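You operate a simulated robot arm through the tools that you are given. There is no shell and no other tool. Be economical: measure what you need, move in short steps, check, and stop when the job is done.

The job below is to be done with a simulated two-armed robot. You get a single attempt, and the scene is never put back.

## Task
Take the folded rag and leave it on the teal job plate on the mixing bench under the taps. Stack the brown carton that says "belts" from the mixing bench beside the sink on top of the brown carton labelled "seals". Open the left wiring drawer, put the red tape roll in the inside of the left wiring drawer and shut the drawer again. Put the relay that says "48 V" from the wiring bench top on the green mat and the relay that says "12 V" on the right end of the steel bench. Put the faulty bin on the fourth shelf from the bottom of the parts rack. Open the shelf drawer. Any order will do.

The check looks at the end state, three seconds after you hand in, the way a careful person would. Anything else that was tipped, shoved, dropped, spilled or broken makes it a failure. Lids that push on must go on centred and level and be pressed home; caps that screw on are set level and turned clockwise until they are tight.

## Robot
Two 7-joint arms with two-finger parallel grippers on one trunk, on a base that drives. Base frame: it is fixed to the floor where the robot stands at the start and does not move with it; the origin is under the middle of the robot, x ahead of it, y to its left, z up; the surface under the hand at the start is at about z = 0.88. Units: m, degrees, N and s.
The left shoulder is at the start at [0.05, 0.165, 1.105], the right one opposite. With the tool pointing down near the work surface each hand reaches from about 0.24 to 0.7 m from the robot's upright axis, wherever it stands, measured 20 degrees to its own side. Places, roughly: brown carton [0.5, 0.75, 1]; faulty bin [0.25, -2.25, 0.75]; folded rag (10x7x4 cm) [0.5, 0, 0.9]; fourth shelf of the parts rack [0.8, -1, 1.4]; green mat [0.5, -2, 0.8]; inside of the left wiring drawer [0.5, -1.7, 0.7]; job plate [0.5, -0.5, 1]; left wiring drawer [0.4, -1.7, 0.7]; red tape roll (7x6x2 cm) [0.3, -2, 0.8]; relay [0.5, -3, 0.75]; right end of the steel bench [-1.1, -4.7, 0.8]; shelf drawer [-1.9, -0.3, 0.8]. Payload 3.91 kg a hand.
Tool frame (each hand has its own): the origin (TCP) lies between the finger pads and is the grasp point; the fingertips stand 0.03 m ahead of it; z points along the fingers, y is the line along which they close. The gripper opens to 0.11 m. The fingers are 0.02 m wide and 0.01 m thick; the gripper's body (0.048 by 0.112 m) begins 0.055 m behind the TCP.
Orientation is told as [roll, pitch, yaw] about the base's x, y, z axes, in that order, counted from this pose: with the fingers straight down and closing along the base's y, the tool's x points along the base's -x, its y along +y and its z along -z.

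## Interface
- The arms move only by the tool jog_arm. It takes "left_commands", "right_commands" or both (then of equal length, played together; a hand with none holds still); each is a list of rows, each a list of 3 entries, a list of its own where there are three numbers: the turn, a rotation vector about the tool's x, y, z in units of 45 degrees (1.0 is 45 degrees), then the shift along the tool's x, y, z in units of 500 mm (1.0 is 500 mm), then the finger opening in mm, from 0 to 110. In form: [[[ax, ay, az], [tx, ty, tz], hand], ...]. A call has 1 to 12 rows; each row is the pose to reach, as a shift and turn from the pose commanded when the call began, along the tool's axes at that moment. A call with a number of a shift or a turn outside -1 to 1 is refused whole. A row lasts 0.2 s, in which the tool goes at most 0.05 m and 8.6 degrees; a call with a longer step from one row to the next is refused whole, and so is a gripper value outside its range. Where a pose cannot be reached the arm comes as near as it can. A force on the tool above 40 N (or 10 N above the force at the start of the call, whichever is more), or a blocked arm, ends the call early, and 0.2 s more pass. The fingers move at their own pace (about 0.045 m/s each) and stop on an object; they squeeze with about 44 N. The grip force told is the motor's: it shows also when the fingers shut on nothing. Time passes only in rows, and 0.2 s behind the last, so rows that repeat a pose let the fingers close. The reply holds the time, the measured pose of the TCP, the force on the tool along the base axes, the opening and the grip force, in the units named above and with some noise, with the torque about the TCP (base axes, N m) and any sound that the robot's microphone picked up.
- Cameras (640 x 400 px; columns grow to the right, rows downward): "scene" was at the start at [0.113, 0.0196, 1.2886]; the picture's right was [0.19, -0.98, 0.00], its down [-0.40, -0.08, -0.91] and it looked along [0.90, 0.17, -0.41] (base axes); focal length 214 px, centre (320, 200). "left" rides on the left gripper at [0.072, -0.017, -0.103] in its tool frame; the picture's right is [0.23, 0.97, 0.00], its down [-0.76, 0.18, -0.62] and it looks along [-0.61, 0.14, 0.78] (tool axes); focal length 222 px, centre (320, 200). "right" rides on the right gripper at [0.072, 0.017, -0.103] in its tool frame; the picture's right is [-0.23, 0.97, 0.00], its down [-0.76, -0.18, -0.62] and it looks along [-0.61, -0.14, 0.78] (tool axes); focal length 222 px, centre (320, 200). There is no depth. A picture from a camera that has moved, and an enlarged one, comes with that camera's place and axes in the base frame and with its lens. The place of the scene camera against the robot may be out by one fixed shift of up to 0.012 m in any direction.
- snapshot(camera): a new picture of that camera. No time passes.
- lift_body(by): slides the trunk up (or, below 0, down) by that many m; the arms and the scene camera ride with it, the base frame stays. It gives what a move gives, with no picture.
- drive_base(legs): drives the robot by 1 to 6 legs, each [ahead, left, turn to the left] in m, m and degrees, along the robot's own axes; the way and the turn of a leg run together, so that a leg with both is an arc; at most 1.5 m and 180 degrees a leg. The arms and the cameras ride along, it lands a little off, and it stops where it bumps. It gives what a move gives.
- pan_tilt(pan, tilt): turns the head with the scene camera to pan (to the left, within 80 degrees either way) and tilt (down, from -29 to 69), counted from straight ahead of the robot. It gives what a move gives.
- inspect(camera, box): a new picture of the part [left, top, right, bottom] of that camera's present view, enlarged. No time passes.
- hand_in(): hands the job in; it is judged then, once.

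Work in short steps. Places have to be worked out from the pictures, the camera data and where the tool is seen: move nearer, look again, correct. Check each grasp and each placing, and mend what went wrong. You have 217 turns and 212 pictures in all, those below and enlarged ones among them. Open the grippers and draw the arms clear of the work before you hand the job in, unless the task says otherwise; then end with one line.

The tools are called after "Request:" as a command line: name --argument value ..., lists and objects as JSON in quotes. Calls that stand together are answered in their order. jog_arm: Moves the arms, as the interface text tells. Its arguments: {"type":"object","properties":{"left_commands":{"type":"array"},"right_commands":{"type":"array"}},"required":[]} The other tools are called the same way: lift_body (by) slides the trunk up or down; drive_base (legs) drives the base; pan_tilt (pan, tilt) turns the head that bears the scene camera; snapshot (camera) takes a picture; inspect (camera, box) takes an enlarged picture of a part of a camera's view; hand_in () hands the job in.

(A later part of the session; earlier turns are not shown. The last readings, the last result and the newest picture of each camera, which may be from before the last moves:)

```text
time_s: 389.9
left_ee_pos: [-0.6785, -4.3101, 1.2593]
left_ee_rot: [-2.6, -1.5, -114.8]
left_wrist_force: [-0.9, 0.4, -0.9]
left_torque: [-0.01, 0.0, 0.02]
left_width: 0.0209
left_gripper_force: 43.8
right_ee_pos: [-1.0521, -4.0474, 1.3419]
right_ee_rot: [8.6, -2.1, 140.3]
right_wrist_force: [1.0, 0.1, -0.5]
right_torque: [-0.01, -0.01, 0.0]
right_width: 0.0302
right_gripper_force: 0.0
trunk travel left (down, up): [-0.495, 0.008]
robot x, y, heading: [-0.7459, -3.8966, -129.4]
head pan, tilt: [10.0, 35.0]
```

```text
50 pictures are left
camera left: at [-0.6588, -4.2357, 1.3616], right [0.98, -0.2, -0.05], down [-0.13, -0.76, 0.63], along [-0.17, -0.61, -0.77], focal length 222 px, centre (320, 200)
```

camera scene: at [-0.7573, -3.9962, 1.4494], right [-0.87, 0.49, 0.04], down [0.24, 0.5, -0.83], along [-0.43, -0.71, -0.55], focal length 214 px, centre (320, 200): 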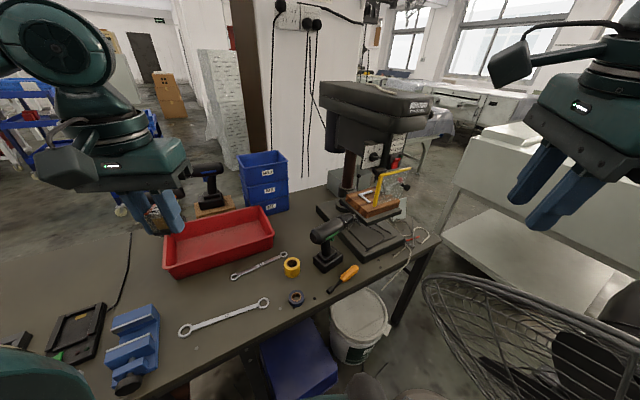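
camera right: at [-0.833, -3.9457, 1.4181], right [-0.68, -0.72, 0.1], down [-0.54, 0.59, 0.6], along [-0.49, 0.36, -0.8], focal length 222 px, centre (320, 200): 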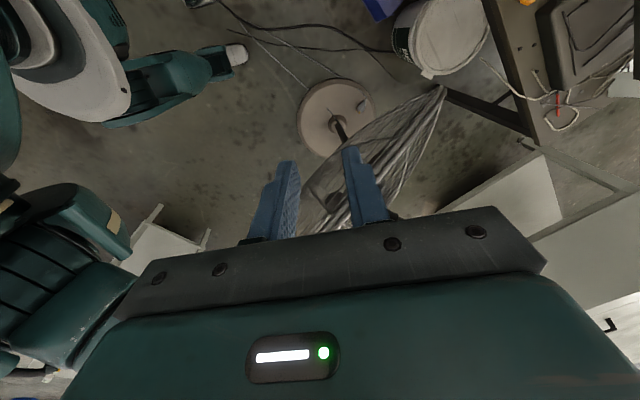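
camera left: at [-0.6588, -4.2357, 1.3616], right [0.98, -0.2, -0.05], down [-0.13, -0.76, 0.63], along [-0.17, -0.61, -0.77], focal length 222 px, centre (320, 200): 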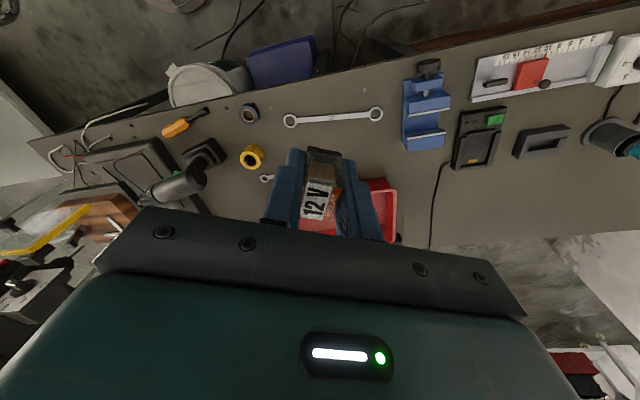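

The base has tilted about 3° — the right side has ridden up on something (cord or fan foot). I'll back off the way I came and check.

Request:
drive_base --legs '[[-0.15, 0, 0]]'

Request:
snapshot --camera "right"

Request:
pan_tilt --pan -40 --tilt 55

Request:
snapshot --camera "scene"

```text
time_s: 391.2
left_ee_pos: [-0.6317, -4.1921, 1.2569]
left_ee_rot: [0.1, -0.4, -114.8]
left_wrist_force: [-0.1, -0.6, 0.0]
left_torque: [-0.04, -0.02, 0.01]
left_width: 0.0211
left_gripper_force: 44.1
right_ee_pos: [-1.009, -3.9312, 1.3177]
right_ee_rot: [6.8, 0.2, 140.4]
right_wrist_force: [0.8, 0.2, 0.3]
right_torque: [-0.04, 0.0, 0.0]
right_width: 0.03
right_gripper_force: 0.0
trunk travel left (down, up): [-0.495, 0.008]
robot x, y, heading: [-0.6488, -3.7841, -129.4]
head pan, tilt: [10.0, 35.0]
```

```text
49 pictures are left
camera right: at [-0.9568, -3.9801, 1.4229], right [-0.79, -0.6, 0.11], down [-0.43, 0.68, 0.59], along [-0.43, 0.42, -0.8], focal length 222 px, centre (320, 200)
```

right: 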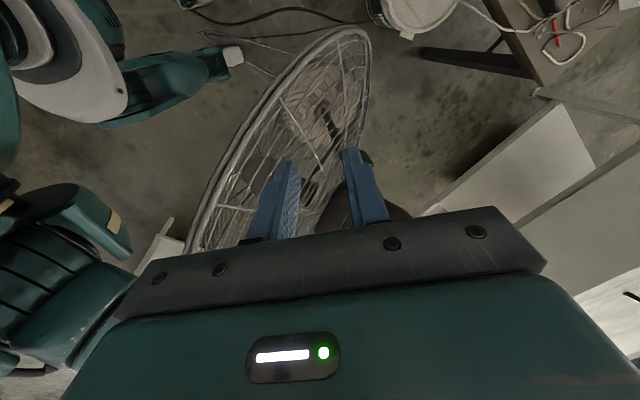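

```text
time_s: 392.4
left_ee_pos: [-0.6295, -4.1919, 1.2568]
left_ee_rot: [0.0, -0.4, -114.7]
left_wrist_force: [-0.7, -0.1, -0.6]
left_torque: [-0.02, 0.01, -0.02]
left_width: 0.021
left_gripper_force: 44.0
right_ee_pos: [-1.0084, -3.9311, 1.3182]
right_ee_rot: [6.8, 0.3, 140.4]
right_wrist_force: [-0.9, -0.8, 0.4]
right_torque: [0.04, 0.0, 0.01]
right_width: 0.0301
right_gripper_force: 0.0
trunk travel left (down, up): [-0.495, 0.008]
robot x, y, heading: [-0.6512, -3.7802, -129.4]
head pan, tilt: [-40.0, 55.0]
```

```text
48 pictures are left
camera scene: at [-0.7468, -3.8147, 1.4131], right [-0.18, 0.98, 0.0], down [0.8, 0.15, -0.57], along [-0.56, -0.11, -0.82], focal length 214 px, centre (320, 200)
```

scene: 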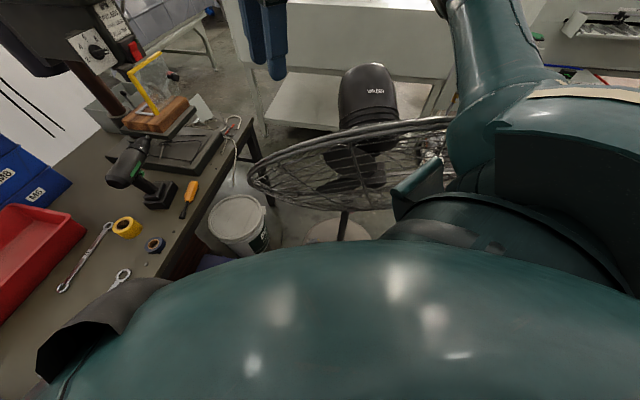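

Request:
inspect --camera "scene" --box '[220, 50, 460, 250]'

```text
2.00 times, centred on (340, 150) of scene
camera zoom: at [-0.7468, -3.8147, 1.4131], right [-0.18, 0.98, 0.0], down [0.8, 0.15, -0.57], along [-0.56, -0.11, -0.82], focal length 429 px, centre (280, 300)
```

zoom: 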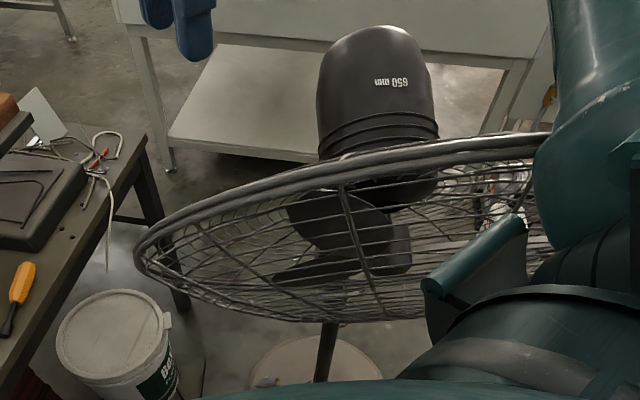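

Level again after backing off. My base's corner had touched something near the fan's foot, so I'll keep farther left: back up, turn to face the bench squarely, and use the right hand for the final placing (setting the relay down near the front edge first).

Request:
drive_base --legs '[[-0.1, 0, 0], [0, 0, 39.4]]'

Request:
pan_tilt --pan -35 --tilt 25

Request:
snapshot --camera "scene"

```text
time_s: 395.4
left_ee_pos: [-0.3057, -4.0041, 1.2558]
left_ee_rot: [0.1, -0.4, -74.3]
left_wrist_force: [0.0, 0.5, -0.1]
left_torque: [0.04, 0.04, 0.0]
left_width: 0.0211
left_gripper_force: 43.8
right_ee_pos: [-0.763, -4.0497, 1.3177]
right_ee_rot: [6.8, 0.3, -179.2]
right_wrist_force: [-0.2, 0.2, 0.4]
right_torque: [-0.01, 0.01, -0.02]
right_width: 0.0302
right_gripper_force: 0.0
trunk travel left (down, up): [-0.495, 0.008]
robot x, y, heading: [-0.5899, -3.702, -89.0]
head pan, tilt: [-40.0, 55.0]
```

```text
time_s: 396.4
left_ee_pos: [-0.3062, -4.0039, 1.2564]
left_ee_rot: [0.1, -0.4, -74.1]
left_wrist_force: [-0.9, -1.1, -0.6]
left_torque: [0.01, -0.02, 0.02]
left_width: 0.021
left_gripper_force: 44.0
right_ee_pos: [-0.7629, -4.051, 1.3194]
right_ee_rot: [6.8, 0.3, -179.2]
right_wrist_force: [-0.9, 0.5, 0.0]
right_torque: [0.0, 0.0, 0.02]
right_width: 0.0298
right_gripper_force: 0.1
trunk travel left (down, up): [-0.495, 0.008]
robot x, y, heading: [-0.5871, -3.702, -89.0]
head pan, tilt: [-35.0, 25.0]
```

```text
46 pictures are left
camera scene: at [-0.6447, -3.8072, 1.457], right [-0.83, 0.56, 0.0], down [0.24, 0.35, -0.91], along [-0.51, -0.75, -0.42], focal length 214 px, centre (320, 200)
```

scene: 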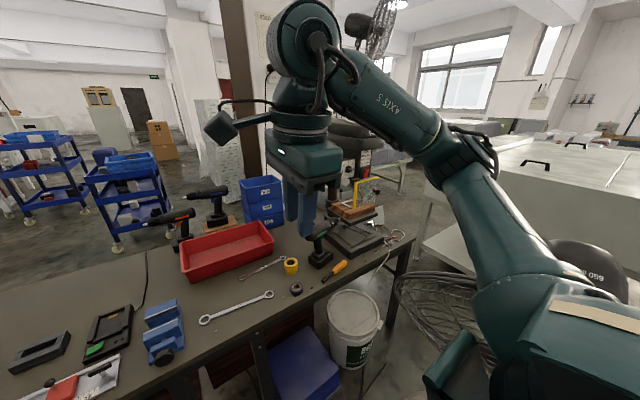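

Drive to about (-0.68, -3.87), then lower the left hand while yawing the right hand to its natural orientation.

Request:
drive_base --legs '[[0.165, -0.09, -1]]'

Request:
jog_arm --left_commands '[[[0, 0, 0], [0, 0, 0.08], 10], [[0, 0, 0], [0, 0, 0.16], 10], [[0, 0, 0], [0, 0, 0.24], 10], [[0, 0, 0], [0, 0, 0.32], 10], [[0, 0, 0], [0, 0, 0.4], 10], [[0, 0, 0], [0, 0, 0.46], 10]]' --right_commands '[[[0, 0, -0.166], [-0.03, 0, 0], 40], [[0, 0, -0.333], [-0.06, 0, 0], 40], [[0, 0, -0.5], [-0.1, 0, 0], 40], [[0, 0, -0.667], [-0.13, 0, 0], 40], [[0, 0, -0.833], [-0.17, 0, 0], 40], [[0, 0, -1.0], [-0.2, 0, 0], 40]]'

Request:
snapshot --camera "left"

```text
time_s: 397.9
left_ee_pos: [-0.4025, -4.1723, 1.2561]
left_ee_rot: [0.2, -0.4, -75.6]
left_wrist_force: [-0.7, 0.6, -0.1]
left_torque: [-0.01, 0.0, 0.01]
left_width: 0.021
left_gripper_force: 43.5
right_ee_pos: [-0.861, -4.2083, 1.3196]
right_ee_rot: [6.7, 0.3, 179.5]
right_wrist_force: [-0.9, 0.2, 0.5]
right_torque: [0.0, -0.02, -0.03]
right_width: 0.03
right_gripper_force: 0.1
trunk travel left (down, up): [-0.495, 0.008]
robot x, y, heading: [-0.6762, -3.8662, -90.3]
head pan, tilt: [-35.0, 25.0]
```

```text
time_s: 399.3
left_ee_pos: [-0.4006, -4.1726, 1.0265]
left_ee_rot: [0.1, -0.4, -75.6]
left_wrist_force: [-0.6, -0.8, 0.2]
left_torque: [0.03, 0.0, 0.0]
left_width: 0.021
left_gripper_force: 44.0
right_ee_pos: [-0.9599, -4.2079, 1.3178]
right_ee_rot: [5.0, -4.6, -135.6]
right_wrist_force: [0.4, -0.3, -0.4]
right_torque: [0.02, -0.02, 0.0]
right_width: 0.0401
right_gripper_force: 0.0
trunk travel left (down, up): [-0.495, 0.008]
robot x, y, heading: [-0.6759, -3.8654, -90.1]
head pan, tilt: [-35.0, 25.0]
```

```text
45 pictures are left
camera left: at [-0.4352, -4.1063, 1.1294], right [0.89, 0.46, 0.0], down [0.36, -0.69, 0.63], along [0.29, -0.56, -0.78], focal length 222 px, centre (320, 200)
```

left: 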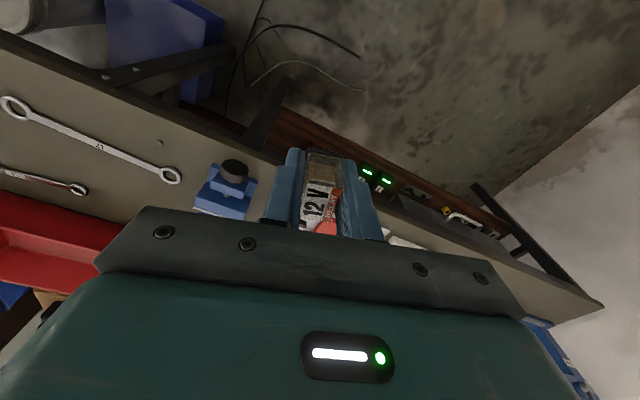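

Now finish the right hand's yaw, and carry the relay across to above (-0.735, -4.345).

Request:
jog_arm --left_commands '[[[0, 0, 0], [-0.02, -0.09, 0], 10], [[0, 0, 0], [-0.04, -0.18, 0], 10], [[0, 0, 0], [-0.06, -0.27, 0], 10], [[0, 0, 0], [-0.08, -0.36, 0], 10], [[0, 0, 0], [-0.1, -0.45, 0], 10], [[0, 0, 0], [-0.12, -0.54, 0], 10], [[0, 0, 0], [-0.14, -0.63, 0], 10], [[0, 0, 0], [-0.166, -0.72, 0.02], 10]]' --right_commands '[[[0.01, 0.02, -0.13], [0, 0, 0], 40], [[0.02, 0.04, -0.26], [0, 0, 0], 40], [[0.03, 0.06, -0.39], [0, 0, 0], 40], [[0.035, 0.075, -0.52], [0, 0, 0], 40], [[0.042, 0.09, -0.65], [0, 0, 0], 40], [[0.05, 0.11, -0.78], [0, 0, 0], 40], [[0.06, 0.13, -0.9], [0, 0, 0], 40], [[0.065, 0.141, -1.0], [0, 0, 0], 40]]'

Request:
snapshot --camera "left"

Request:
snapshot --camera "right"

```text
time_s: 401.1
left_ee_pos: [-0.5577, -4.2693, 1.0811]
left_ee_rot: [0.0, -0.4, -75.5]
left_wrist_force: [0.4, 0.6, -1.0]
left_torque: [-0.01, 0.01, -0.05]
left_width: 0.0213
left_gripper_force: 44.0
left hand out of reach, approached as far as the arm can: row 4, 5, 6, 7, 8
right_ee_pos: [-0.9608, -4.2095, 1.3192]
right_ee_rot: [0.0, 0.0, -90.3]
right_wrist_force: [-0.7, 0.8, 0.1]
right_torque: [0.03, -0.01, 0.03]
right_width: 0.0399
right_gripper_force: 0.0
trunk travel left (down, up): [-0.495, 0.008]
robot x, y, heading: [-0.6786, -3.8644, -90.1]
head pan, tilt: [-35.0, 25.0]
```

```text
44 pictures are left
camera left: at [-0.5918, -4.2024, 1.1843], right [0.89, 0.46, 0.0], down [0.36, -0.69, 0.63], along [0.29, -0.56, -0.78], focal length 222 px, centre (320, 200)
```

left: 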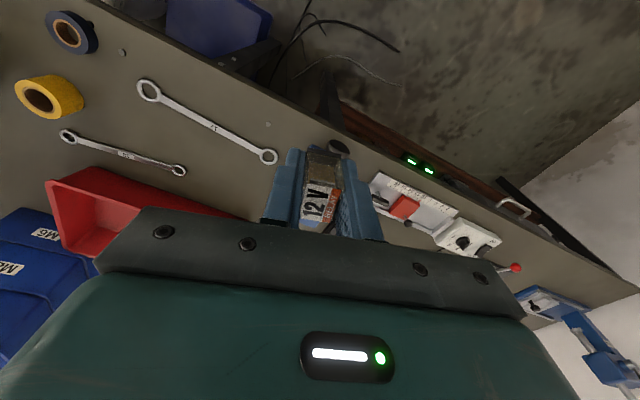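

```text
43 pictures are left
camera right: at [-0.943, -4.1361, 1.4213], right [0.97, -0.23, 0.0], down [-0.18, -0.76, 0.62], along [-0.15, -0.61, -0.78], focal length 222 px, centre (320, 200)
```

right: 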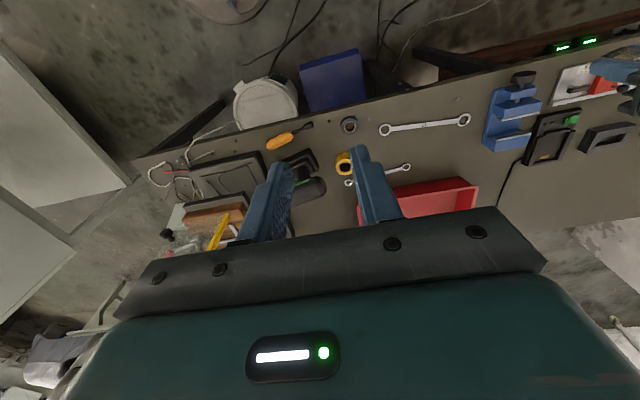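

The left arm can't cross that far. Backing 6.5 cm and turning 20° right brings the free strip at the front edge within its reach.

Request:
drive_base --legs '[[-0.065, 0, 0], [0, 0.02, -20]]'

Request:
snapshot --camera "left"

```text
time_s: 403.2
left_ee_pos: [-0.6834, -4.2252, 1.0818]
left_ee_rot: [-0.1, -0.5, -95.6]
left_wrist_force: [0.9, 0.8, -0.8]
left_torque: [0.0, 0.01, -0.01]
left_width: 0.021
left_gripper_force: 43.9
right_ee_pos: [-1.0384, -4.0286, 1.32]
right_ee_rot: [-0.1, 0.0, -110.6]
right_wrist_force: [0.1, 0.5, 0.2]
right_torque: [0.0, -0.01, -0.05]
right_width: 0.04
right_gripper_force: 0.0
trunk travel left (down, up): [-0.495, 0.008]
robot x, y, heading: [-0.656, -3.8078, -110.4]
head pan, tilt: [-35.0, 25.0]
```

```text
42 pictures are left
camera left: at [-0.6914, -4.1501, 1.184], right [0.99, 0.13, 0.0], down [0.1, -0.77, 0.63], along [0.08, -0.62, -0.78], focal length 222 px, centre (320, 200)
```

left: 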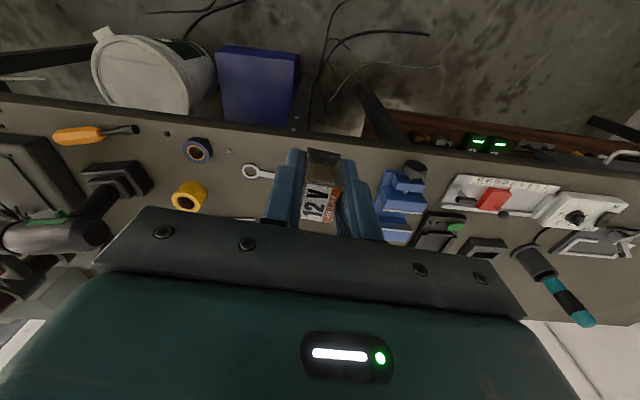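

I'll set the relay on the free strip at (-0.737, -4.33): move over it and down to z 0.90.

Request:
jog_arm --left_commands '[[[0, 0, 0], [-0.07, -0.03, 0.02], 10], [[0, 0, 0], [-0.15, -0.06, 0.06], 10], [[0, 0, 0], [-0.22, -0.087, 0.12], 10], [[0, 0, 0], [-0.22, -0.087, 0.2], 10], [[0, 0, 0], [-0.22, -0.087, 0.28], 10], [[0, 0, 0], [-0.22, -0.087, 0.36], 10]]'

Request:
snapshot --camera "left"

```text
time_s: 404.6
left_ee_pos: [-0.6267, -4.2969, 0.9973]
left_ee_rot: [-0.2, -0.3, -95.7]
left_wrist_force: [0.0, -0.5, 0.0]
left_torque: [-0.02, 0.04, 0.01]
left_width: 0.0213
left_gripper_force: 44.0
left hand out of reach, approached as far as the arm can: row 1, 2, 3, 4, 5, 6
right_ee_pos: [-1.0397, -4.0282, 1.3176]
right_ee_rot: [-0.1, -0.1, -110.6]
right_wrist_force: [-0.7, -0.7, 0.5]
right_torque: [0.01, 0.01, -0.04]
right_width: 0.0398
right_gripper_force: 0.0
trunk travel left (down, up): [-0.495, 0.008]
robot x, y, heading: [-0.6586, -3.8043, -110.3]
head pan, tilt: [-35.0, 25.0]
```

```text
41 pictures are left
camera left: at [-0.635, -4.2216, 1.0998], right [0.99, 0.13, 0.0], down [0.1, -0.77, 0.63], along [0.08, -0.62, -0.78], focal length 222 px, centre (320, 200)
```

left: 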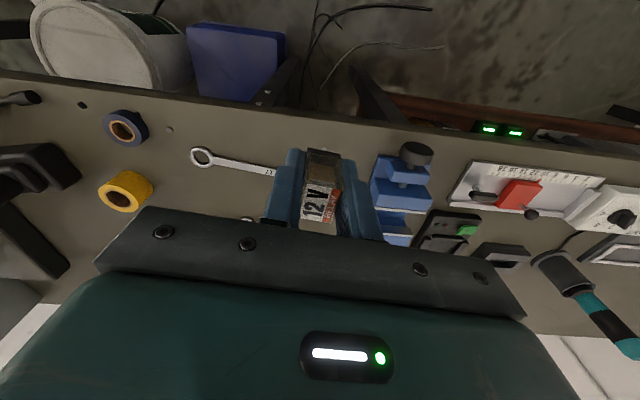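

The low reach is better when the target lies more outward. I'll back up slightly and turn a further 20° so the spot is ~30 cm to my left.

Request:
drive_base --legs '[[-0.09, 0.018, -20]]'

Request:
snapshot --camera "left"

```text
time_s: 406.1
left_ee_pos: [-0.7339, -4.2096, 0.9979]
left_ee_rot: [0.1, -0.4, -115.1]
left_wrist_force: [-0.8, 0.2, -0.2]
left_torque: [-0.04, 0.0, 0.02]
left_width: 0.0208
left_gripper_force: 43.6
right_ee_pos: [-1.0334, -3.819, 1.3176]
right_ee_rot: [0.0, -0.1, -130.1]
right_wrist_force: [-0.3, 0.5, -0.4]
right_torque: [-0.05, 0.02, -0.03]
right_width: 0.0401
right_gripper_force: 0.1
trunk travel left (down, up): [-0.495, 0.008]
robot x, y, heading: [-0.5931, -3.7381, -130.2]
head pan, tilt: [-35.0, 25.0]
```

```text
40 pictures are left
camera left: at [-0.7167, -4.1359, 1.1004], right [0.98, -0.21, 0.0], down [-0.16, -0.76, 0.63], along [-0.13, -0.61, -0.78], focal length 222 px, centre (320, 200)
```

left: 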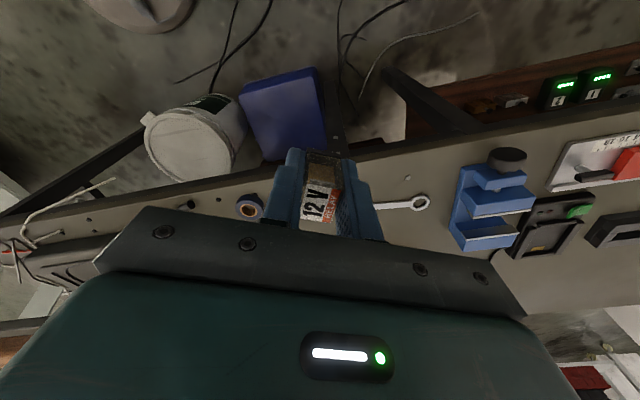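

Now move over (-0.72, -4.33) and down to z≈0.88.

Request:
jog_arm --left_commands '[[[0, 0, 0], [-0.07, 0.04, 0.02], 10], [[0, 0, 0], [-0.14, 0.085, 0.05], 10], [[0, 0, 0], [-0.206, 0.127, 0.1], 10], [[0, 0, 0], [-0.206, 0.127, 0.17], 10], [[0, 0, 0], [-0.206, 0.127, 0.23], 10]]'

Request:
snapshot --camera "left"

```text
time_s: 407.3
left_ee_pos: [-0.6681, -4.3051, 0.947]
left_ee_rot: [-0.1, -0.6, -115.1]
left_wrist_force: [0.2, -0.3, -0.8]
left_torque: [0.03, 0.03, -0.01]
left_width: 0.0207
left_gripper_force: 44.3
left hand out of reach, approached as far as the arm can: row 1, 2, 3, 4, 5
right_ee_pos: [-1.0326, -3.8197, 1.3196]
right_ee_rot: [0.0, 0.0, -130.1]
right_wrist_force: [0.1, -0.2, 0.7]
right_torque: [0.0, 0.0, 0.03]
right_width: 0.0401
right_gripper_force: 0.0
trunk travel left (down, up): [-0.495, 0.008]
robot x, y, heading: [-0.5952, -3.7346, -129.8]
head pan, tilt: [-35.0, 25.0]
```

```text
39 pictures are left
camera left: at [-0.6517, -4.2312, 1.05], right [0.98, -0.21, 0.0], down [-0.16, -0.76, 0.63], along [-0.14, -0.62, -0.78], focal length 222 px, centre (320, 200)
```

left: 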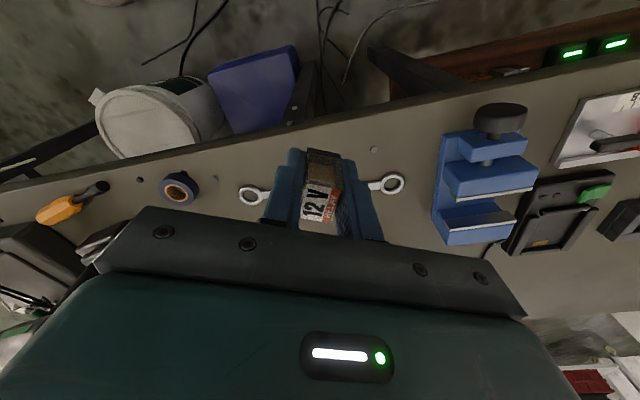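

The relay is still over the bench's front lip (edge really at y≈-4.31), and the arm seems stuck in a poor configuration. I'll raise it, yaw it 25° further toward neutral, and retry the reach.

Request:
jog_arm --left_commands '[[[0, 0, 0.1], [0.05, 0, -0.06], 10], [[0, 0, 0.2], [0.1, 0, -0.14], 10], [[0, 0, 0.3], [0.12, 0, -0.22], 10], [[0, 0, 0.4], [0.12, 0, -0.3], 10], [[0, 0, 0.5], [0.12, 0, -0.36], 10], [[0, 0, 0.56], [0.12, 0, -0.4], 10]]'

Request:
jog_arm --left_commands '[[[0, 0, 0], [-0.08, -0.03, 0.04], 10], [[0, 0, 0], [-0.16, -0.05, 0.08], 10], [[0, 0, 0], [-0.2, -0.06, 0.15], 10], [[0, 0, 0], [-0.22, -0.06, 0.23], 10], [[0, 0, 0], [-0.23, -0.06, 0.31], 10], [[0, 0, 0], [-0.24, -0.06, 0.39], 10], [[0, 0, 0], [-0.24, -0.06, 0.46], 10]]'

```text
time_s: 408.7
left_ee_pos: [-0.6443, -4.2528, 1.1505]
left_ee_rot: [0.2, -0.4, -140.4]
left_wrist_force: [0.3, -0.8, -0.3]
left_torque: [-0.01, -0.01, 0.02]
left_width: 0.0208
left_gripper_force: 43.5
right_ee_pos: [-1.0332, -3.8189, 1.3188]
right_ee_rot: [0.0, 0.0, -130.1]
right_wrist_force: [-0.5, 0.0, 0.2]
right_torque: [0.0, 0.0, 0.04]
right_width: 0.0399
right_gripper_force: 0.0
trunk travel left (down, up): [-0.495, 0.008]
robot x, y, heading: [-0.5952, -3.739, -129.7]
head pan, tilt: [-35.0, 25.0]
```

```text
time_s: 410.3
left_ee_pos: [-0.704, -4.2938, 0.9775]
left_ee_rot: [0.0, -0.5, -140.4]
left_wrist_force: [1.0, 0.2, -0.2]
left_torque: [-0.01, 0.01, -0.03]
left_width: 0.0209
left_gripper_force: 44.1
left hand out of reach, approached as far as the arm can: row 4, 5, 6, 7
right_ee_pos: [-1.0337, -3.8196, 1.3187]
right_ee_rot: [0.0, 0.0, -130.1]
right_wrist_force: [0.7, 0.0, 0.6]
right_torque: [-0.03, 0.01, 0.0]
right_width: 0.0401
right_gripper_force: 0.0
trunk travel left (down, up): [-0.495, 0.008]
robot x, y, heading: [-0.5967, -3.7386, -129.7]
head pan, tilt: [-35.0, 25.0]
```

Better. Lowering the trunk 8 cm (right hand stays clear above the fan) gives the rest; then descend over (-0.705, -4.355).

Request:
lift_body --by -0.08

Request:
jog_arm --left_commands '[[[0, 0, 0], [-0.05, -0.045, 0], 10], [[0, 0, 0], [-0.08, -0.085, 0], 10], [[0, 0, 0], [-0.08, -0.085, 0], 10]]'

Request:
snapshot --camera "left"

```text
time_s: 411.6
left_ee_pos: [-0.7027, -4.2921, 0.8987]
left_ee_rot: [0.0, -0.6, -140.4]
left_wrist_force: [-1.5, -0.3, -1.2]
left_torque: [0.0, 0.04, 0.0]
left_width: 0.0212
left_gripper_force: 43.8
right_ee_pos: [-1.0318, -3.8205, 1.2447]
right_ee_rot: [0.2, -1.1, -130.6]
right_wrist_force: [-5.3, 1.8, 3.0]
right_torque: [0.0, 0.09, -0.04]
right_width: 0.0376
right_gripper_force: 0.1
trunk travel left (down, up): [-0.416, 0.087]
robot x, y, heading: [-0.5938, -3.735, -130.0]
head pan, tilt: [-35.0, 25.0]
stopped: the force on the tool passed its limit at 42 N (the readings are from after the stop); the commanded pose is now the measured one
```

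```text
time_s: 412.4
left_ee_pos: [-0.7281, -4.2747, 0.9243]
left_ee_rot: [0.0, -0.6, -140.5]
left_wrist_force: [-0.9, -0.6, -0.7]
left_torque: [0.01, 0.05, -0.01]
left_width: 0.0211
left_gripper_force: 43.7
left hand out of reach, approached as far as the arm can: row 1, 2, 3
right_ee_pos: [-1.0301, -3.819, 1.2455]
right_ee_rot: [0.3, -1.1, -130.6]
right_wrist_force: [-7.7, -1.2, 8.7]
right_torque: [-0.14, -0.01, -0.13]
right_width: 0.0374
right_gripper_force: 0.0
trunk travel left (down, up): [-0.416, 0.087]
robot x, y, heading: [-0.5978, -3.7375, -129.7]
head pan, tilt: [-35.0, 25.0]
```

```text
38 pictures are left
camera left: at [-0.682, -4.2152, 1.0256], right [0.8, -0.61, 0.0], down [-0.47, -0.62, 0.63], along [-0.38, -0.5, -0.78], focal length 222 px, centre (320, 200)
```

left: 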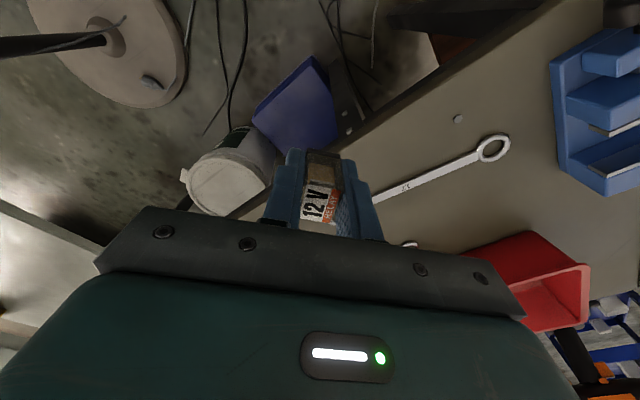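

The right fingertips met the fan guard (42 N). I'll raise the trunk at once, then back away from the fan. From this view the fan's foot is still at (-1.34, -3.76), i.e. unmoved. I'll do the hand-to-hand transfer at the bench's left part instead, far from the fan.

Request:
lift_body --by 0.085

Request:
drive_base --legs '[[-0.25, 0, 0], [0, 0, 39.7], [0, 0.25, 0], [0.3, 0, 0]]'

Request:
pan_tilt --pan 0 --tilt 35

Request:
snapshot --camera "scene"

```text
time_s: 413.6
left_ee_pos: [-0.7305, -4.2759, 1.0076]
left_ee_rot: [0.1, -0.5, -140.4]
left_wrist_force: [0.8, 0.3, -0.4]
left_torque: [0.0, 0.03, 0.01]
left_width: 0.0209
left_gripper_force: 43.8
right_ee_pos: [-1.0344, -3.8194, 1.3269]
right_ee_rot: [0.3, -0.8, -130.5]
right_wrist_force: [-0.4, -0.5, 0.5]
right_torque: [0.0, -0.02, 0.0]
right_width: 0.0402
right_gripper_force: 0.0
trunk travel left (down, up): [-0.501, 0.002]
robot x, y, heading: [-0.5991, -3.7359, -130.1]
head pan, tilt: [-35.0, 25.0]
```

```text
time_s: 421.3
left_ee_pos: [0.0453, -4.3556, 1.0073]
left_ee_rot: [0.1, -0.5, -101.4]
left_wrist_force: [0.0, -0.7, -0.6]
left_torque: [0.0, -0.04, 0.01]
left_width: 0.021
left_gripper_force: 44.3
right_ee_pos: [-0.477, -4.1938, 1.3284]
right_ee_rot: [0.2, -0.8, -91.5]
right_wrist_force: [-0.3, 0.5, -0.1]
right_torque: [0.01, -0.02, -0.03]
right_width: 0.0399
right_gripper_force: 0.0
trunk travel left (down, up): [-0.501, 0.002]
robot x, y, heading: [-0.1902, -3.8556, -90.8]
head pan, tilt: [-35.0, 25.0]
```

```text
time_s: 422.3
left_ee_pos: [0.0458, -4.3549, 1.0082]
left_ee_rot: [0.0, -0.5, -101.4]
left_wrist_force: [-0.2, 0.3, -1.2]
left_torque: [0.0, 0.02, -0.02]
left_width: 0.021
left_gripper_force: 43.9
right_ee_pos: [-0.4774, -4.1932, 1.3294]
right_ee_rot: [0.3, -0.8, -91.4]
right_wrist_force: [-0.1, 0.4, -0.4]
right_torque: [-0.03, -0.02, 0.01]
right_width: 0.0398
right_gripper_force: 0.1
trunk travel left (down, up): [-0.501, 0.002]
robot x, y, heading: [-0.1916, -3.8584, -90.9]
head pan, tilt: [0.0, 35.0]
```

```text
37 pictures are left
camera scene: at [-0.1985, -3.9685, 1.4475], right [-1.0, 0.02, 0.0], down [0.01, 0.57, -0.82], along [-0.01, -0.82, -0.57], focal length 214 px, centre (320, 200)
```

scene: 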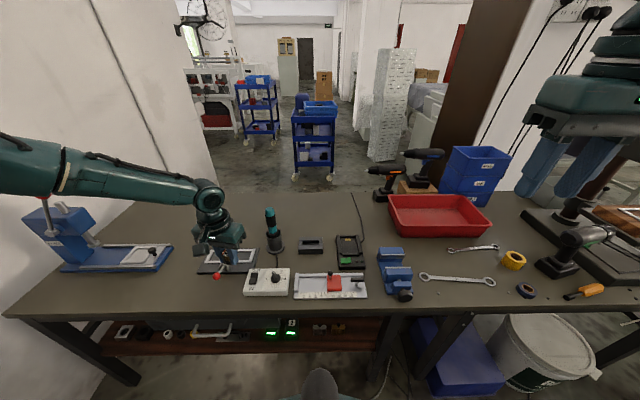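

Clear view now. Free strip at (0.17, -4.375), left of the frame with the red knob. Move the relay over it, then lower the trunk 0.1 m.

Request:
jog_arm --left_commands '[[[0, 0, 0], [0.003, 0.08, 0], 10], [[0, 0, 0], [0.006, 0.17, 0], 10], [[0, 0, 0], [0.01, 0.25, 0], 10]]'

Request:
lift_body --by -0.1

Request:
snapshot --camera "left"

```text
time_s: 423.1
left_ee_pos: [0.1716, -4.3753, 1.012]
left_ee_rot: [0.1, -0.5, -101.4]
left_wrist_force: [-1.0, 0.1, 0.3]
left_torque: [0.0, 0.01, 0.0]
left_width: 0.0211
left_gripper_force: 44.2
right_ee_pos: [-0.4778, -4.1935, 1.3289]
right_ee_rot: [0.3, -0.8, -91.5]
right_wrist_force: [0.3, -0.6, -1.0]
right_torque: [0.02, 0.0, -0.03]
right_width: 0.0398
right_gripper_force: 0.0
trunk travel left (down, up): [-0.501, 0.002]
robot x, y, heading: [-0.1916, -3.8522, -90.6]
head pan, tilt: [0.0, 35.0]
```

```text
time_s: 424.4
left_ee_pos: [0.1696, -4.3748, 0.9122]
left_ee_rot: [0.1, -0.4, -101.4]
left_wrist_force: [-0.4, 0.0, -0.2]
left_torque: [0.01, 0.01, -0.01]
left_width: 0.021
left_gripper_force: 43.9
right_ee_pos: [-0.478, -4.193, 1.229]
right_ee_rot: [0.3, -1.0, -91.5]
right_wrist_force: [-0.2, -0.5, -0.5]
right_torque: [0.0, -0.02, 0.01]
right_width: 0.0403
right_gripper_force: 0.2
trunk travel left (down, up): [-0.401, 0.102]
robot x, y, heading: [-0.1902, -3.8531, -90.8]
head pan, tilt: [0.0, 35.0]
```

```text
36 pictures are left
camera left: at [0.1681, -4.2989, 1.0135], right [1.0, 0.03, 0.0], down [0.02, -0.78, 0.63], along [0.02, -0.63, -0.78], focal length 222 px, centre (320, 200)
```

left: 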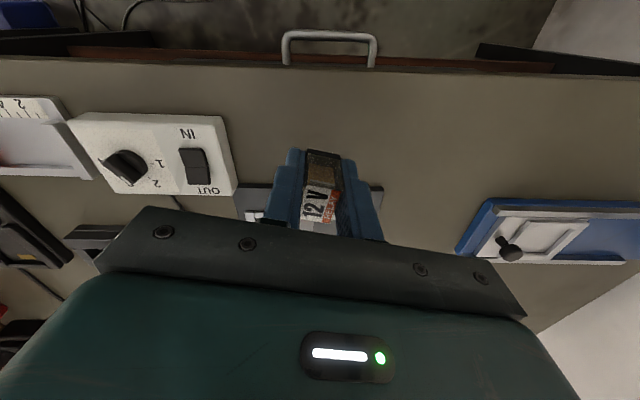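

Clear surface below. Lower slowly to contact and release.

Request:
jog_arm --left_commands '[[[0, 0, 0], [0, 0, 0.06], 10], [[0, 0, 0], [0, 0, 0.1], 10], [[0, 0, 0], [0, 0, 0.115], 10], [[0, 0, 0], [0, 0, 0.123], 10], [[0, 0, 0], [0, 0, 0.131], 10], [[0, 0, 0], [0, 0, 0.139], 10], [[0, 0, 0], [0, 0, 0.147], 10], [[0, 0, 0], [0, 0, 0.155], 10], [[0, 0, 0], [0, 0, 0.163], 10], [[0, 0, 0], [0, 0, 0.171], 10]]'

```text
time_s: 426.6
left_ee_pos: [0.1731, -4.3555, 0.8526]
left_ee_rot: [0.1, -0.5, -101.4]
left_wrist_force: [1.3, -0.2, -0.9]
left_torque: [0.0, -0.01, -0.01]
left_width: 0.0209
left_gripper_force: 44.2
left hand out of reach, approached as far as the arm can: row 2, 3, 4, 5, 6, 7, 8, 9, 10
right_ee_pos: [-0.4782, -4.1936, 1.2283]
right_ee_rot: [0.2, -0.9, -91.5]
right_wrist_force: [-0.3, 0.5, 1.0]
right_torque: [0.0, 0.0, -0.01]
right_width: 0.04
right_gripper_force: 0.1
trunk travel left (down, up): [-0.401, 0.102]
robot x, y, heading: [-0.1902, -3.8556, -91.3]
head pan, tilt: [0.0, 35.0]
```

Use the trunk for the last bit.

Request:
lift_body --by -0.018

Request:
inspect --camera "scene" --box '[120, 180, 280, 280]'

```text
time_s: 427.3
left_ee_pos: [0.1726, -4.3557, 0.8339]
left_ee_rot: [0.1, -0.5, -101.4]
left_wrist_force: [-0.7, 0.2, 0.1]
left_torque: [0.05, 0.05, -0.01]
left_width: 0.021
left_gripper_force: 44.1
right_ee_pos: [-0.4781, -4.1932, 1.2096]
right_ee_rot: [0.3, -0.9, -91.6]
right_wrist_force: [-0.6, -0.3, 0.1]
right_torque: [-0.01, 0.03, 0.04]
right_width: 0.0399
right_gripper_force: 0.1
trunk travel left (down, up): [-0.383, 0.12]
robot x, y, heading: [-0.1896, -3.8551, -90.6]
head pan, tilt: [0.0, 35.0]
```

```text
4.00 times, centred on (200, 230) of scene
camera zoom: at [-0.1984, -3.9682, 1.3294], right [-1.0, 0.02, 0.0], down [0.01, 0.57, -0.82], along [-0.01, -0.82, -0.57], focal length 858 px, centre (800, 80)
```

zoom: 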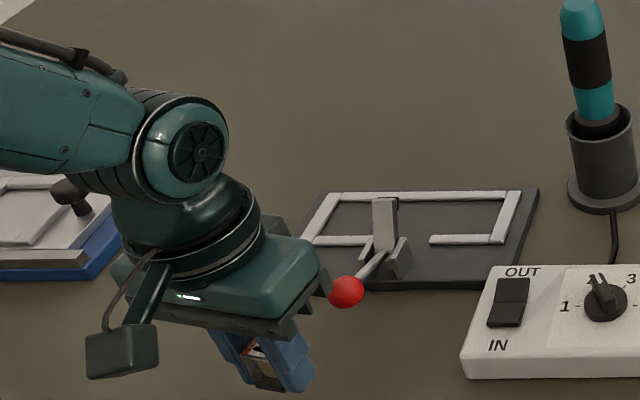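

No contact yet; lowering a further 1.2 cm by trunk.

Request:
lift_body --by -0.012

Request:
inspect --camera "left" --box '[240, 90, 400, 190]'

```text
time_s: 427.9
left_ee_pos: [0.1728, -4.3554, 0.8223]
left_ee_rot: [0.1, -0.5, -101.4]
left_wrist_force: [0.5, 0.3, 0.2]
left_torque: [0.04, 0.02, -0.03]
left_width: 0.0208
left_gripper_force: 44.4
right_ee_pos: [-0.478, -4.1937, 1.1978]
right_ee_rot: [0.3, -1.0, -91.5]
right_wrist_force: [-0.1, -0.1, 0.0]
right_torque: [-0.01, -0.01, 0.0]
right_width: 0.0401
right_gripper_force: 0.1
trunk travel left (down, up): [-0.371, 0.132]
robot x, y, heading: [-0.1874, -3.8527, -90.9]
head pan, tilt: [0.0, 35.0]
```

```text
4.00 times, centred on (320, 140) of left
camera zoom: at [0.1708, -4.2803, 0.9247], right [1.0, 0.03, 0.0], down [0.02, -0.78, 0.63], along [0.02, -0.63, -0.78], focal length 888 px, centre (320, 440)
```

zoom: 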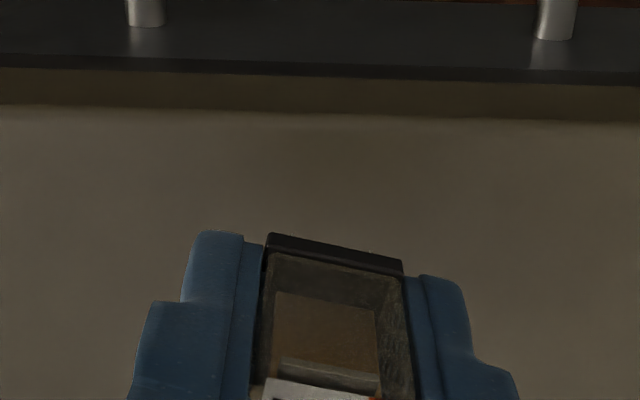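

Still above the surface; continue down 1.5 cm at a time (the trunk move stops on force).

Request:
lift_body --by -0.015

Request:
lift_body --by -0.01

```text
time_s: 428.5
left_ee_pos: [0.1729, -4.3559, 0.8074]
left_ee_rot: [0.1, -0.5, -101.5]
left_wrist_force: [-0.8, 0.1, -0.2]
left_torque: [0.01, -0.04, -0.01]
left_width: 0.0209
left_gripper_force: 43.9
right_ee_pos: [-0.477, -4.1924, 1.1817]
right_ee_rot: [0.4, -0.8, -91.5]
right_wrist_force: [-0.9, -0.8, -0.2]
right_torque: [-0.01, -0.04, 0.0]
right_width: 0.0402
right_gripper_force: 0.0
trunk travel left (down, up): [-0.356, 0.147]
robot x, y, heading: [-0.1897, -3.8538, -90.8]
head pan, tilt: [0.0, 35.0]
```

```text
time_s: 429.1
left_ee_pos: [0.1719, -4.3557, 0.7979]
left_ee_rot: [0.1, -0.5, -101.5]
left_wrist_force: [0.0, 0.0, -0.4]
left_torque: [0.0, -0.03, -0.03]
left_width: 0.021
left_gripper_force: 43.7
right_ee_pos: [-0.4772, -4.1928, 1.1734]
right_ee_rot: [0.3, -1.0, -91.5]
right_wrist_force: [-0.8, 0.4, 0.7]
right_torque: [0.0, -0.01, -0.01]
right_width: 0.0402
right_gripper_force: 0.1
trunk travel left (down, up): [-0.346, 0.157]
robot x, y, heading: [-0.1898, -3.8538, -90.8]
head pan, tilt: [0.0, 35.0]
```

Not yet touching, so this bench is lower than thought (<0.765). Continue.

Request:
lift_body --by -0.012

Request:
lift_body --by -0.012

Request:
snapshot --camera "left"

```text
time_s: 429.9
left_ee_pos: [0.173, -4.3594, 0.7917]
left_ee_rot: [0.3, -1.2, -101.3]
left_wrist_force: [0.3, 2.3, 14.7]
left_torque: [0.29, -0.01, 0.01]
left_width: 0.0211
left_gripper_force: 44.2
right_ee_pos: [-0.4787, -4.1937, 1.1621]
right_ee_rot: [0.4, -1.0, -91.4]
right_wrist_force: [1.1, 0.0, -0.1]
right_torque: [0.02, 0.02, 0.01]
right_width: 0.0399
right_gripper_force: 0.0
trunk travel left (down, up): [-0.335, 0.168]
robot x, y, heading: [-0.1896, -3.8531, -90.9]
head pan, tilt: [0.0, 35.0]
stopped: the force on the tool passed its limit at 40 N (the readings are from after the stop); the commanded pose is now the measured one
```

```text
time_s: 430.2
left_ee_pos: [0.174, -4.3612, 0.7904]
left_ee_rot: [0.5, -1.5, -101.4]
left_wrist_force: [-1.1, 5.0, 21.0]
left_torque: [0.35, 0.03, 0.01]
left_width: 0.021
left_gripper_force: 44.0
right_ee_pos: [-0.4781, -4.1921, 1.1579]
right_ee_rot: [0.4, -1.1, -91.4]
right_wrist_force: [-0.3, 0.1, 0.3]
right_torque: [0.03, -0.01, -0.02]
right_width: 0.0396
right_gripper_force: 0.1
trunk travel left (down, up): [-0.33, 0.173]
robot x, y, heading: [-0.1896, -3.8529, -90.9]
head pan, tilt: [0.0, 35.0]
stopped: the force on the tool passed its limit at 41 N (the readings are from after the stop); the commanded pose is now the measured one
```

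```text
33 pictures are left
camera left: at [0.1705, -4.2838, 0.892], right [1.0, 0.03, 0.0], down [0.02, -0.76, 0.64], along [0.02, -0.64, -0.77], focal length 222 px, centre (320, 200)
```

left: 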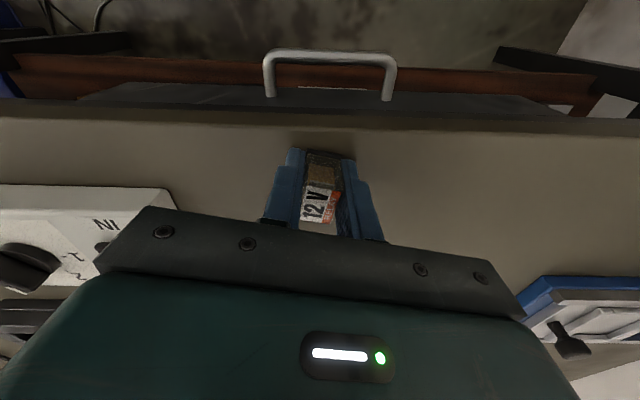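

Contact at last: this bench is at z≈0.76. Release the relay here, and raise and draw in the left hand.

Request:
jog_arm --left_commands '[[[0, 0, 0], [0, 0, -0.006], 50], [[0, 0, 0], [0, 0, -0.006], 50], [[0, 0, 0], [0, 0, -0.006], 50], [[0, 0, 0], [0, 0, -0.09], 50], [[0, 0, 0], [0, 0, -0.18], 50], [[0, 0, 0], [0.03, 0, -0.27], 50], [[0, 0, 0], [0.1, 0, -0.33], 50], [[0, 0, 0], [0.17, 0, -0.39], 50], [[0, 0, 0], [0.24, 0, -0.46], 50], [[0, 0, 0], [0.28, 0, -0.54], 50]]'

Request:
drive_base --legs '[[-0.05, 0, 0], [0, 0.4, 0.9]]'

Request:
snapshot --camera "scene"

```text
time_s: 432.4
left_ee_pos: [0.1989, -4.2173, 1.0587]
left_ee_rot: [0.3, -1.1, -101.3]
left_wrist_force: [0.7, -0.5, 0.4]
left_torque: [0.0, 0.02, 0.03]
left_width: 0.0501
left_gripper_force: 0.0
right_ee_pos: [-0.4786, -4.194, 1.1568]
right_ee_rot: [0.4, -0.9, -91.4]
right_wrist_force: [-0.6, 0.2, -0.2]
right_torque: [-0.03, 0.01, 0.01]
right_width: 0.04
right_gripper_force: 0.0
trunk travel left (down, up): [-0.33, 0.173]
robot x, y, heading: [-0.1897, -3.8504, -90.8]
head pan, tilt: [0.0, 35.0]
```

```text
time_s: 437.0
left_ee_pos: [0.6045, -4.1674, 1.0571]
left_ee_rot: [0.2, -1.2, -100.7]
left_wrist_force: [-0.7, 0.8, -0.5]
left_torque: [-0.01, -0.01, -0.01]
left_width: 0.0501
left_gripper_force: 0.0
right_ee_pos: [-0.0717, -4.1514, 1.1558]
right_ee_rot: [0.3, -0.9, -90.8]
right_wrist_force: [1.1, 0.3, 0.7]
right_torque: [0.01, -0.01, -0.01]
right_width: 0.0398
right_gripper_force: 0.1
trunk travel left (down, up): [-0.33, 0.173]
robot x, y, heading: [0.2138, -3.8066, -90.3]
head pan, tilt: [0.0, 35.0]
```

```text
32 pictures are left
camera scene: at [0.2047, -3.9225, 1.2767], right [-1.0, 0.0, 0.0], down [0.0, 0.57, -0.82], along [0.0, -0.82, -0.57], focal length 214 px, centre (320, 200)
```

scene: 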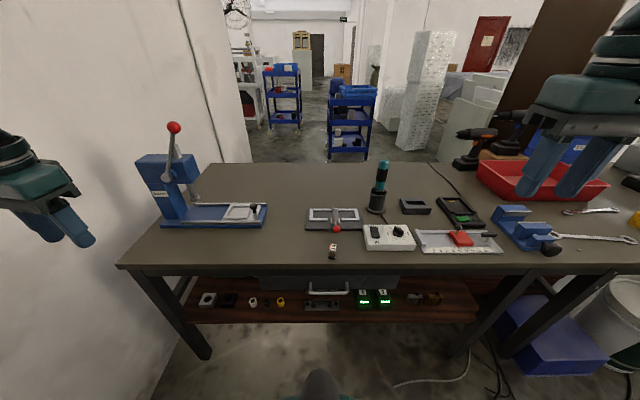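

The relay stands upright at about (0.167, -4.361). Move nearer, lower the trunk, and bring the right hand over it.

Request:
drive_base --legs '[[0.06, 0, 0]]'

Request:
lift_body --by -0.12

Request:
jog_arm --right_commands '[[[0, 0, 0], [-0.04, 0.08, 0], 50], [[0, 0, 0], [-0.09, 0.16, 0], 50], [[0, 0, 0], [-0.14, 0.24, 0], 50], [[0, 0, 0], [-0.19, 0.32, 0], 50], [[0, 0, 0], [-0.25, 0.4, 0.03], 50], [[0, 0, 0], [-0.298, 0.48, 0.06], 50], [[0, 0, 0], [-0.298, 0.48, 0.14], 50], [[0, 0, 0], [-0.298, 0.48, 0.22], 50]]'

Request:
snapshot --camera "right"

```text
time_s: 438.0
left_ee_pos: [0.604, -4.2276, 1.0575]
left_ee_rot: [0.3, -1.2, -100.7]
left_wrist_force: [0.0, 0.3, -0.5]
left_torque: [0.0, 0.01, 0.02]
left_width: 0.0502
left_gripper_force: 0.1
right_ee_pos: [-0.0724, -4.2094, 1.1571]
right_ee_rot: [0.3, -0.7, -90.9]
right_wrist_force: [0.3, -0.3, -0.8]
right_torque: [0.0, 0.01, -0.01]
right_width: 0.04
right_gripper_force: 0.1
trunk travel left (down, up): [-0.33, 0.173]
robot x, y, heading: [0.2105, -3.8669, -90.3]
head pan, tilt: [0.0, 35.0]
```

```text
time_s: 439.5
left_ee_pos: [0.6038, -4.2278, 0.9375]
left_ee_rot: [0.3, -1.2, -100.7]
left_wrist_force: [0.4, -0.1, -0.2]
left_torque: [-0.01, 0.03, 0.0]
left_width: 0.0501
left_gripper_force: 0.1
right_ee_pos: [-0.0729, -4.2098, 1.0369]
right_ee_rot: [0.3, -1.0, -90.8]
right_wrist_force: [-1.0, -0.6, 0.8]
right_torque: [-0.01, -0.01, -0.01]
right_width: 0.0402
right_gripper_force: 0.0
trunk travel left (down, up): [-0.21, 0.293]
robot x, y, heading: [0.2082, -3.8686, -90.3]
head pan, tilt: [0.0, 35.0]
```

```text
refused: row 5 steps farther than a row can; nothing moved
```

```text
31 pictures are left
camera right: at [-0.055, -4.1359, 1.1393], right [0.97, -0.24, 0.01], down [-0.19, -0.75, 0.63], along [-0.15, -0.62, -0.77], focal length 222 px, centre (320, 200)
```

right: 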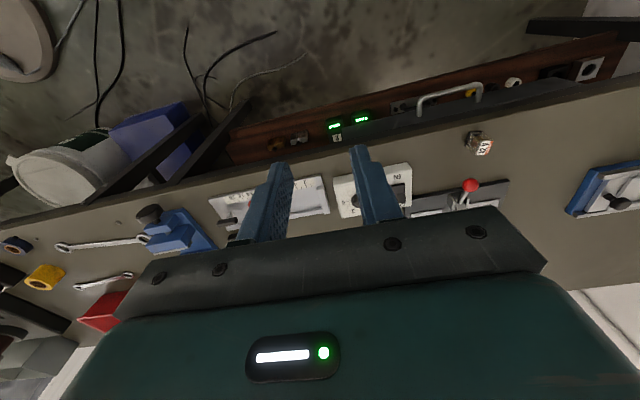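

A row step was too long. Resending with smaller steps.

Request:
jog_arm --right_commands '[[[0, 0, 0], [-0.04, 0.07, 0], 50], [[0, 0, 0], [-0.08, 0.14, 0], 50], [[0, 0, 0], [-0.12, 0.21, 0], 50], [[0, 0, 0], [-0.16, 0.28, 0], 50], [[0, 0, 0], [-0.21, 0.35, 0], 50], [[0, 0, 0], [-0.25, 0.42, 0.02], 50], [[0, 0, 0], [-0.298, 0.48, 0.04], 50], [[0, 0, 0], [-0.298, 0.48, 0.12], 50], [[0, 0, 0], [-0.298, 0.48, 0.2], 50]]'

Request:
snapshot --camera "right"

```text
time_s: 441.5
left_ee_pos: [0.6047, -4.228, 0.937]
left_ee_rot: [0.2, -1.2, -100.7]
left_wrist_force: [-0.4, 0.3, 0.8]
left_torque: [0.01, -0.01, 0.01]
left_width: 0.0501
left_gripper_force: 0.1
right_ee_pos: [0.1658, -4.3616, 0.9413]
right_ee_rot: [0.4, -0.9, -90.8]
right_wrist_force: [0.4, 0.4, 0.2]
right_torque: [-0.01, -0.01, -0.02]
right_width: 0.0502
right_gripper_force: 0.1
trunk travel left (down, up): [-0.21, 0.293]
robot x, y, heading: [0.2154, -3.8642, -90.5]
head pan, tilt: [0.0, 35.0]
```

```text
30 pictures are left
camera right: at [0.1843, -4.2887, 1.0433], right [0.97, -0.24, 0.01], down [-0.19, -0.75, 0.63], along [-0.15, -0.62, -0.77], focal length 222 px, centre (320, 200)
```

right: 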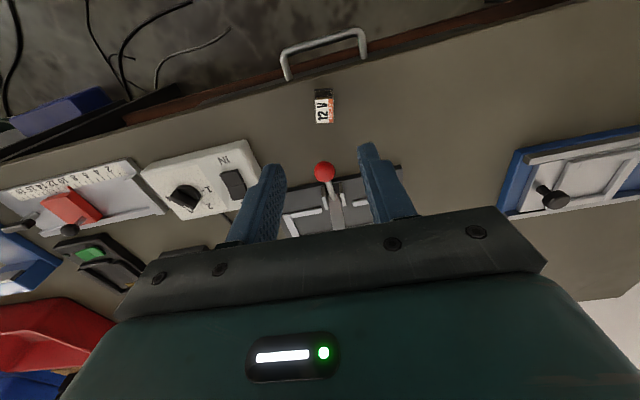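

Relay at (0.172, -4.3605), turned about -10.6° relative to this hand. I'll match its yaw, descend to 0.793 and grip.

Request:
jog_arm --right_commands '[[[0, 0, 0.12], [0.002, 0.006, 0.07], 50], [[0, 0, 0.235], [0.002, 0.012, 0.15], 50], [[0, 0, 0.235], [0.002, 0.012, 0.22], 50], [[0, 0, 0.235], [0.002, 0.012, 0.27], 50], [[0, 0, 0.235], [0.002, 0.012, 0.296], 50], [[0, 0, 0.235], [0.002, 0.012, 0.296], 50]]'

Request:
snapshot --camera "right"

```text
time_s: 442.9
left_ee_pos: [0.6039, -4.227, 0.9378]
left_ee_rot: [0.3, -1.1, -100.7]
left_wrist_force: [0.1, -0.1, 0.2]
left_torque: [0.0, 0.0, -0.01]
left_width: 0.05
left_gripper_force: 0.0
right_ee_pos: [0.1738, -4.3657, 0.7923]
right_ee_rot: [0.5, -0.7, -101.4]
right_wrist_force: [0.5, 0.2, 0.4]
right_torque: [0.01, -0.01, 0.01]
right_width: 0.0501
right_gripper_force: 0.1
trunk travel left (down, up): [-0.21, 0.293]
robot x, y, heading: [0.2095, -3.8692, -90.4]
head pan, tilt: [0.0, 35.0]
```

```text
29 pictures are left
camera right: at [0.2038, -4.2968, 0.895], right [0.91, -0.42, 0.01], down [-0.33, -0.7, 0.63], along [-0.25, -0.58, -0.77], focal length 222 px, centre (320, 200)
```

right: 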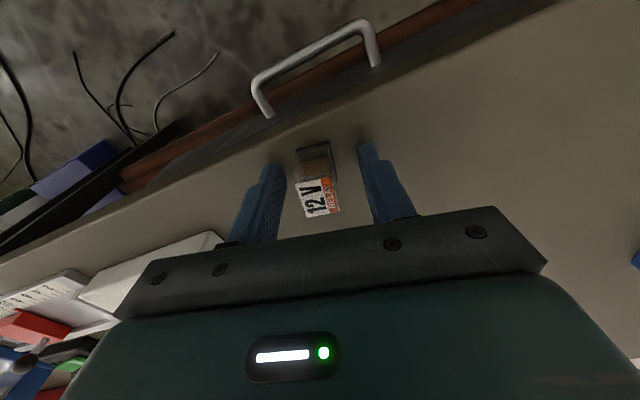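

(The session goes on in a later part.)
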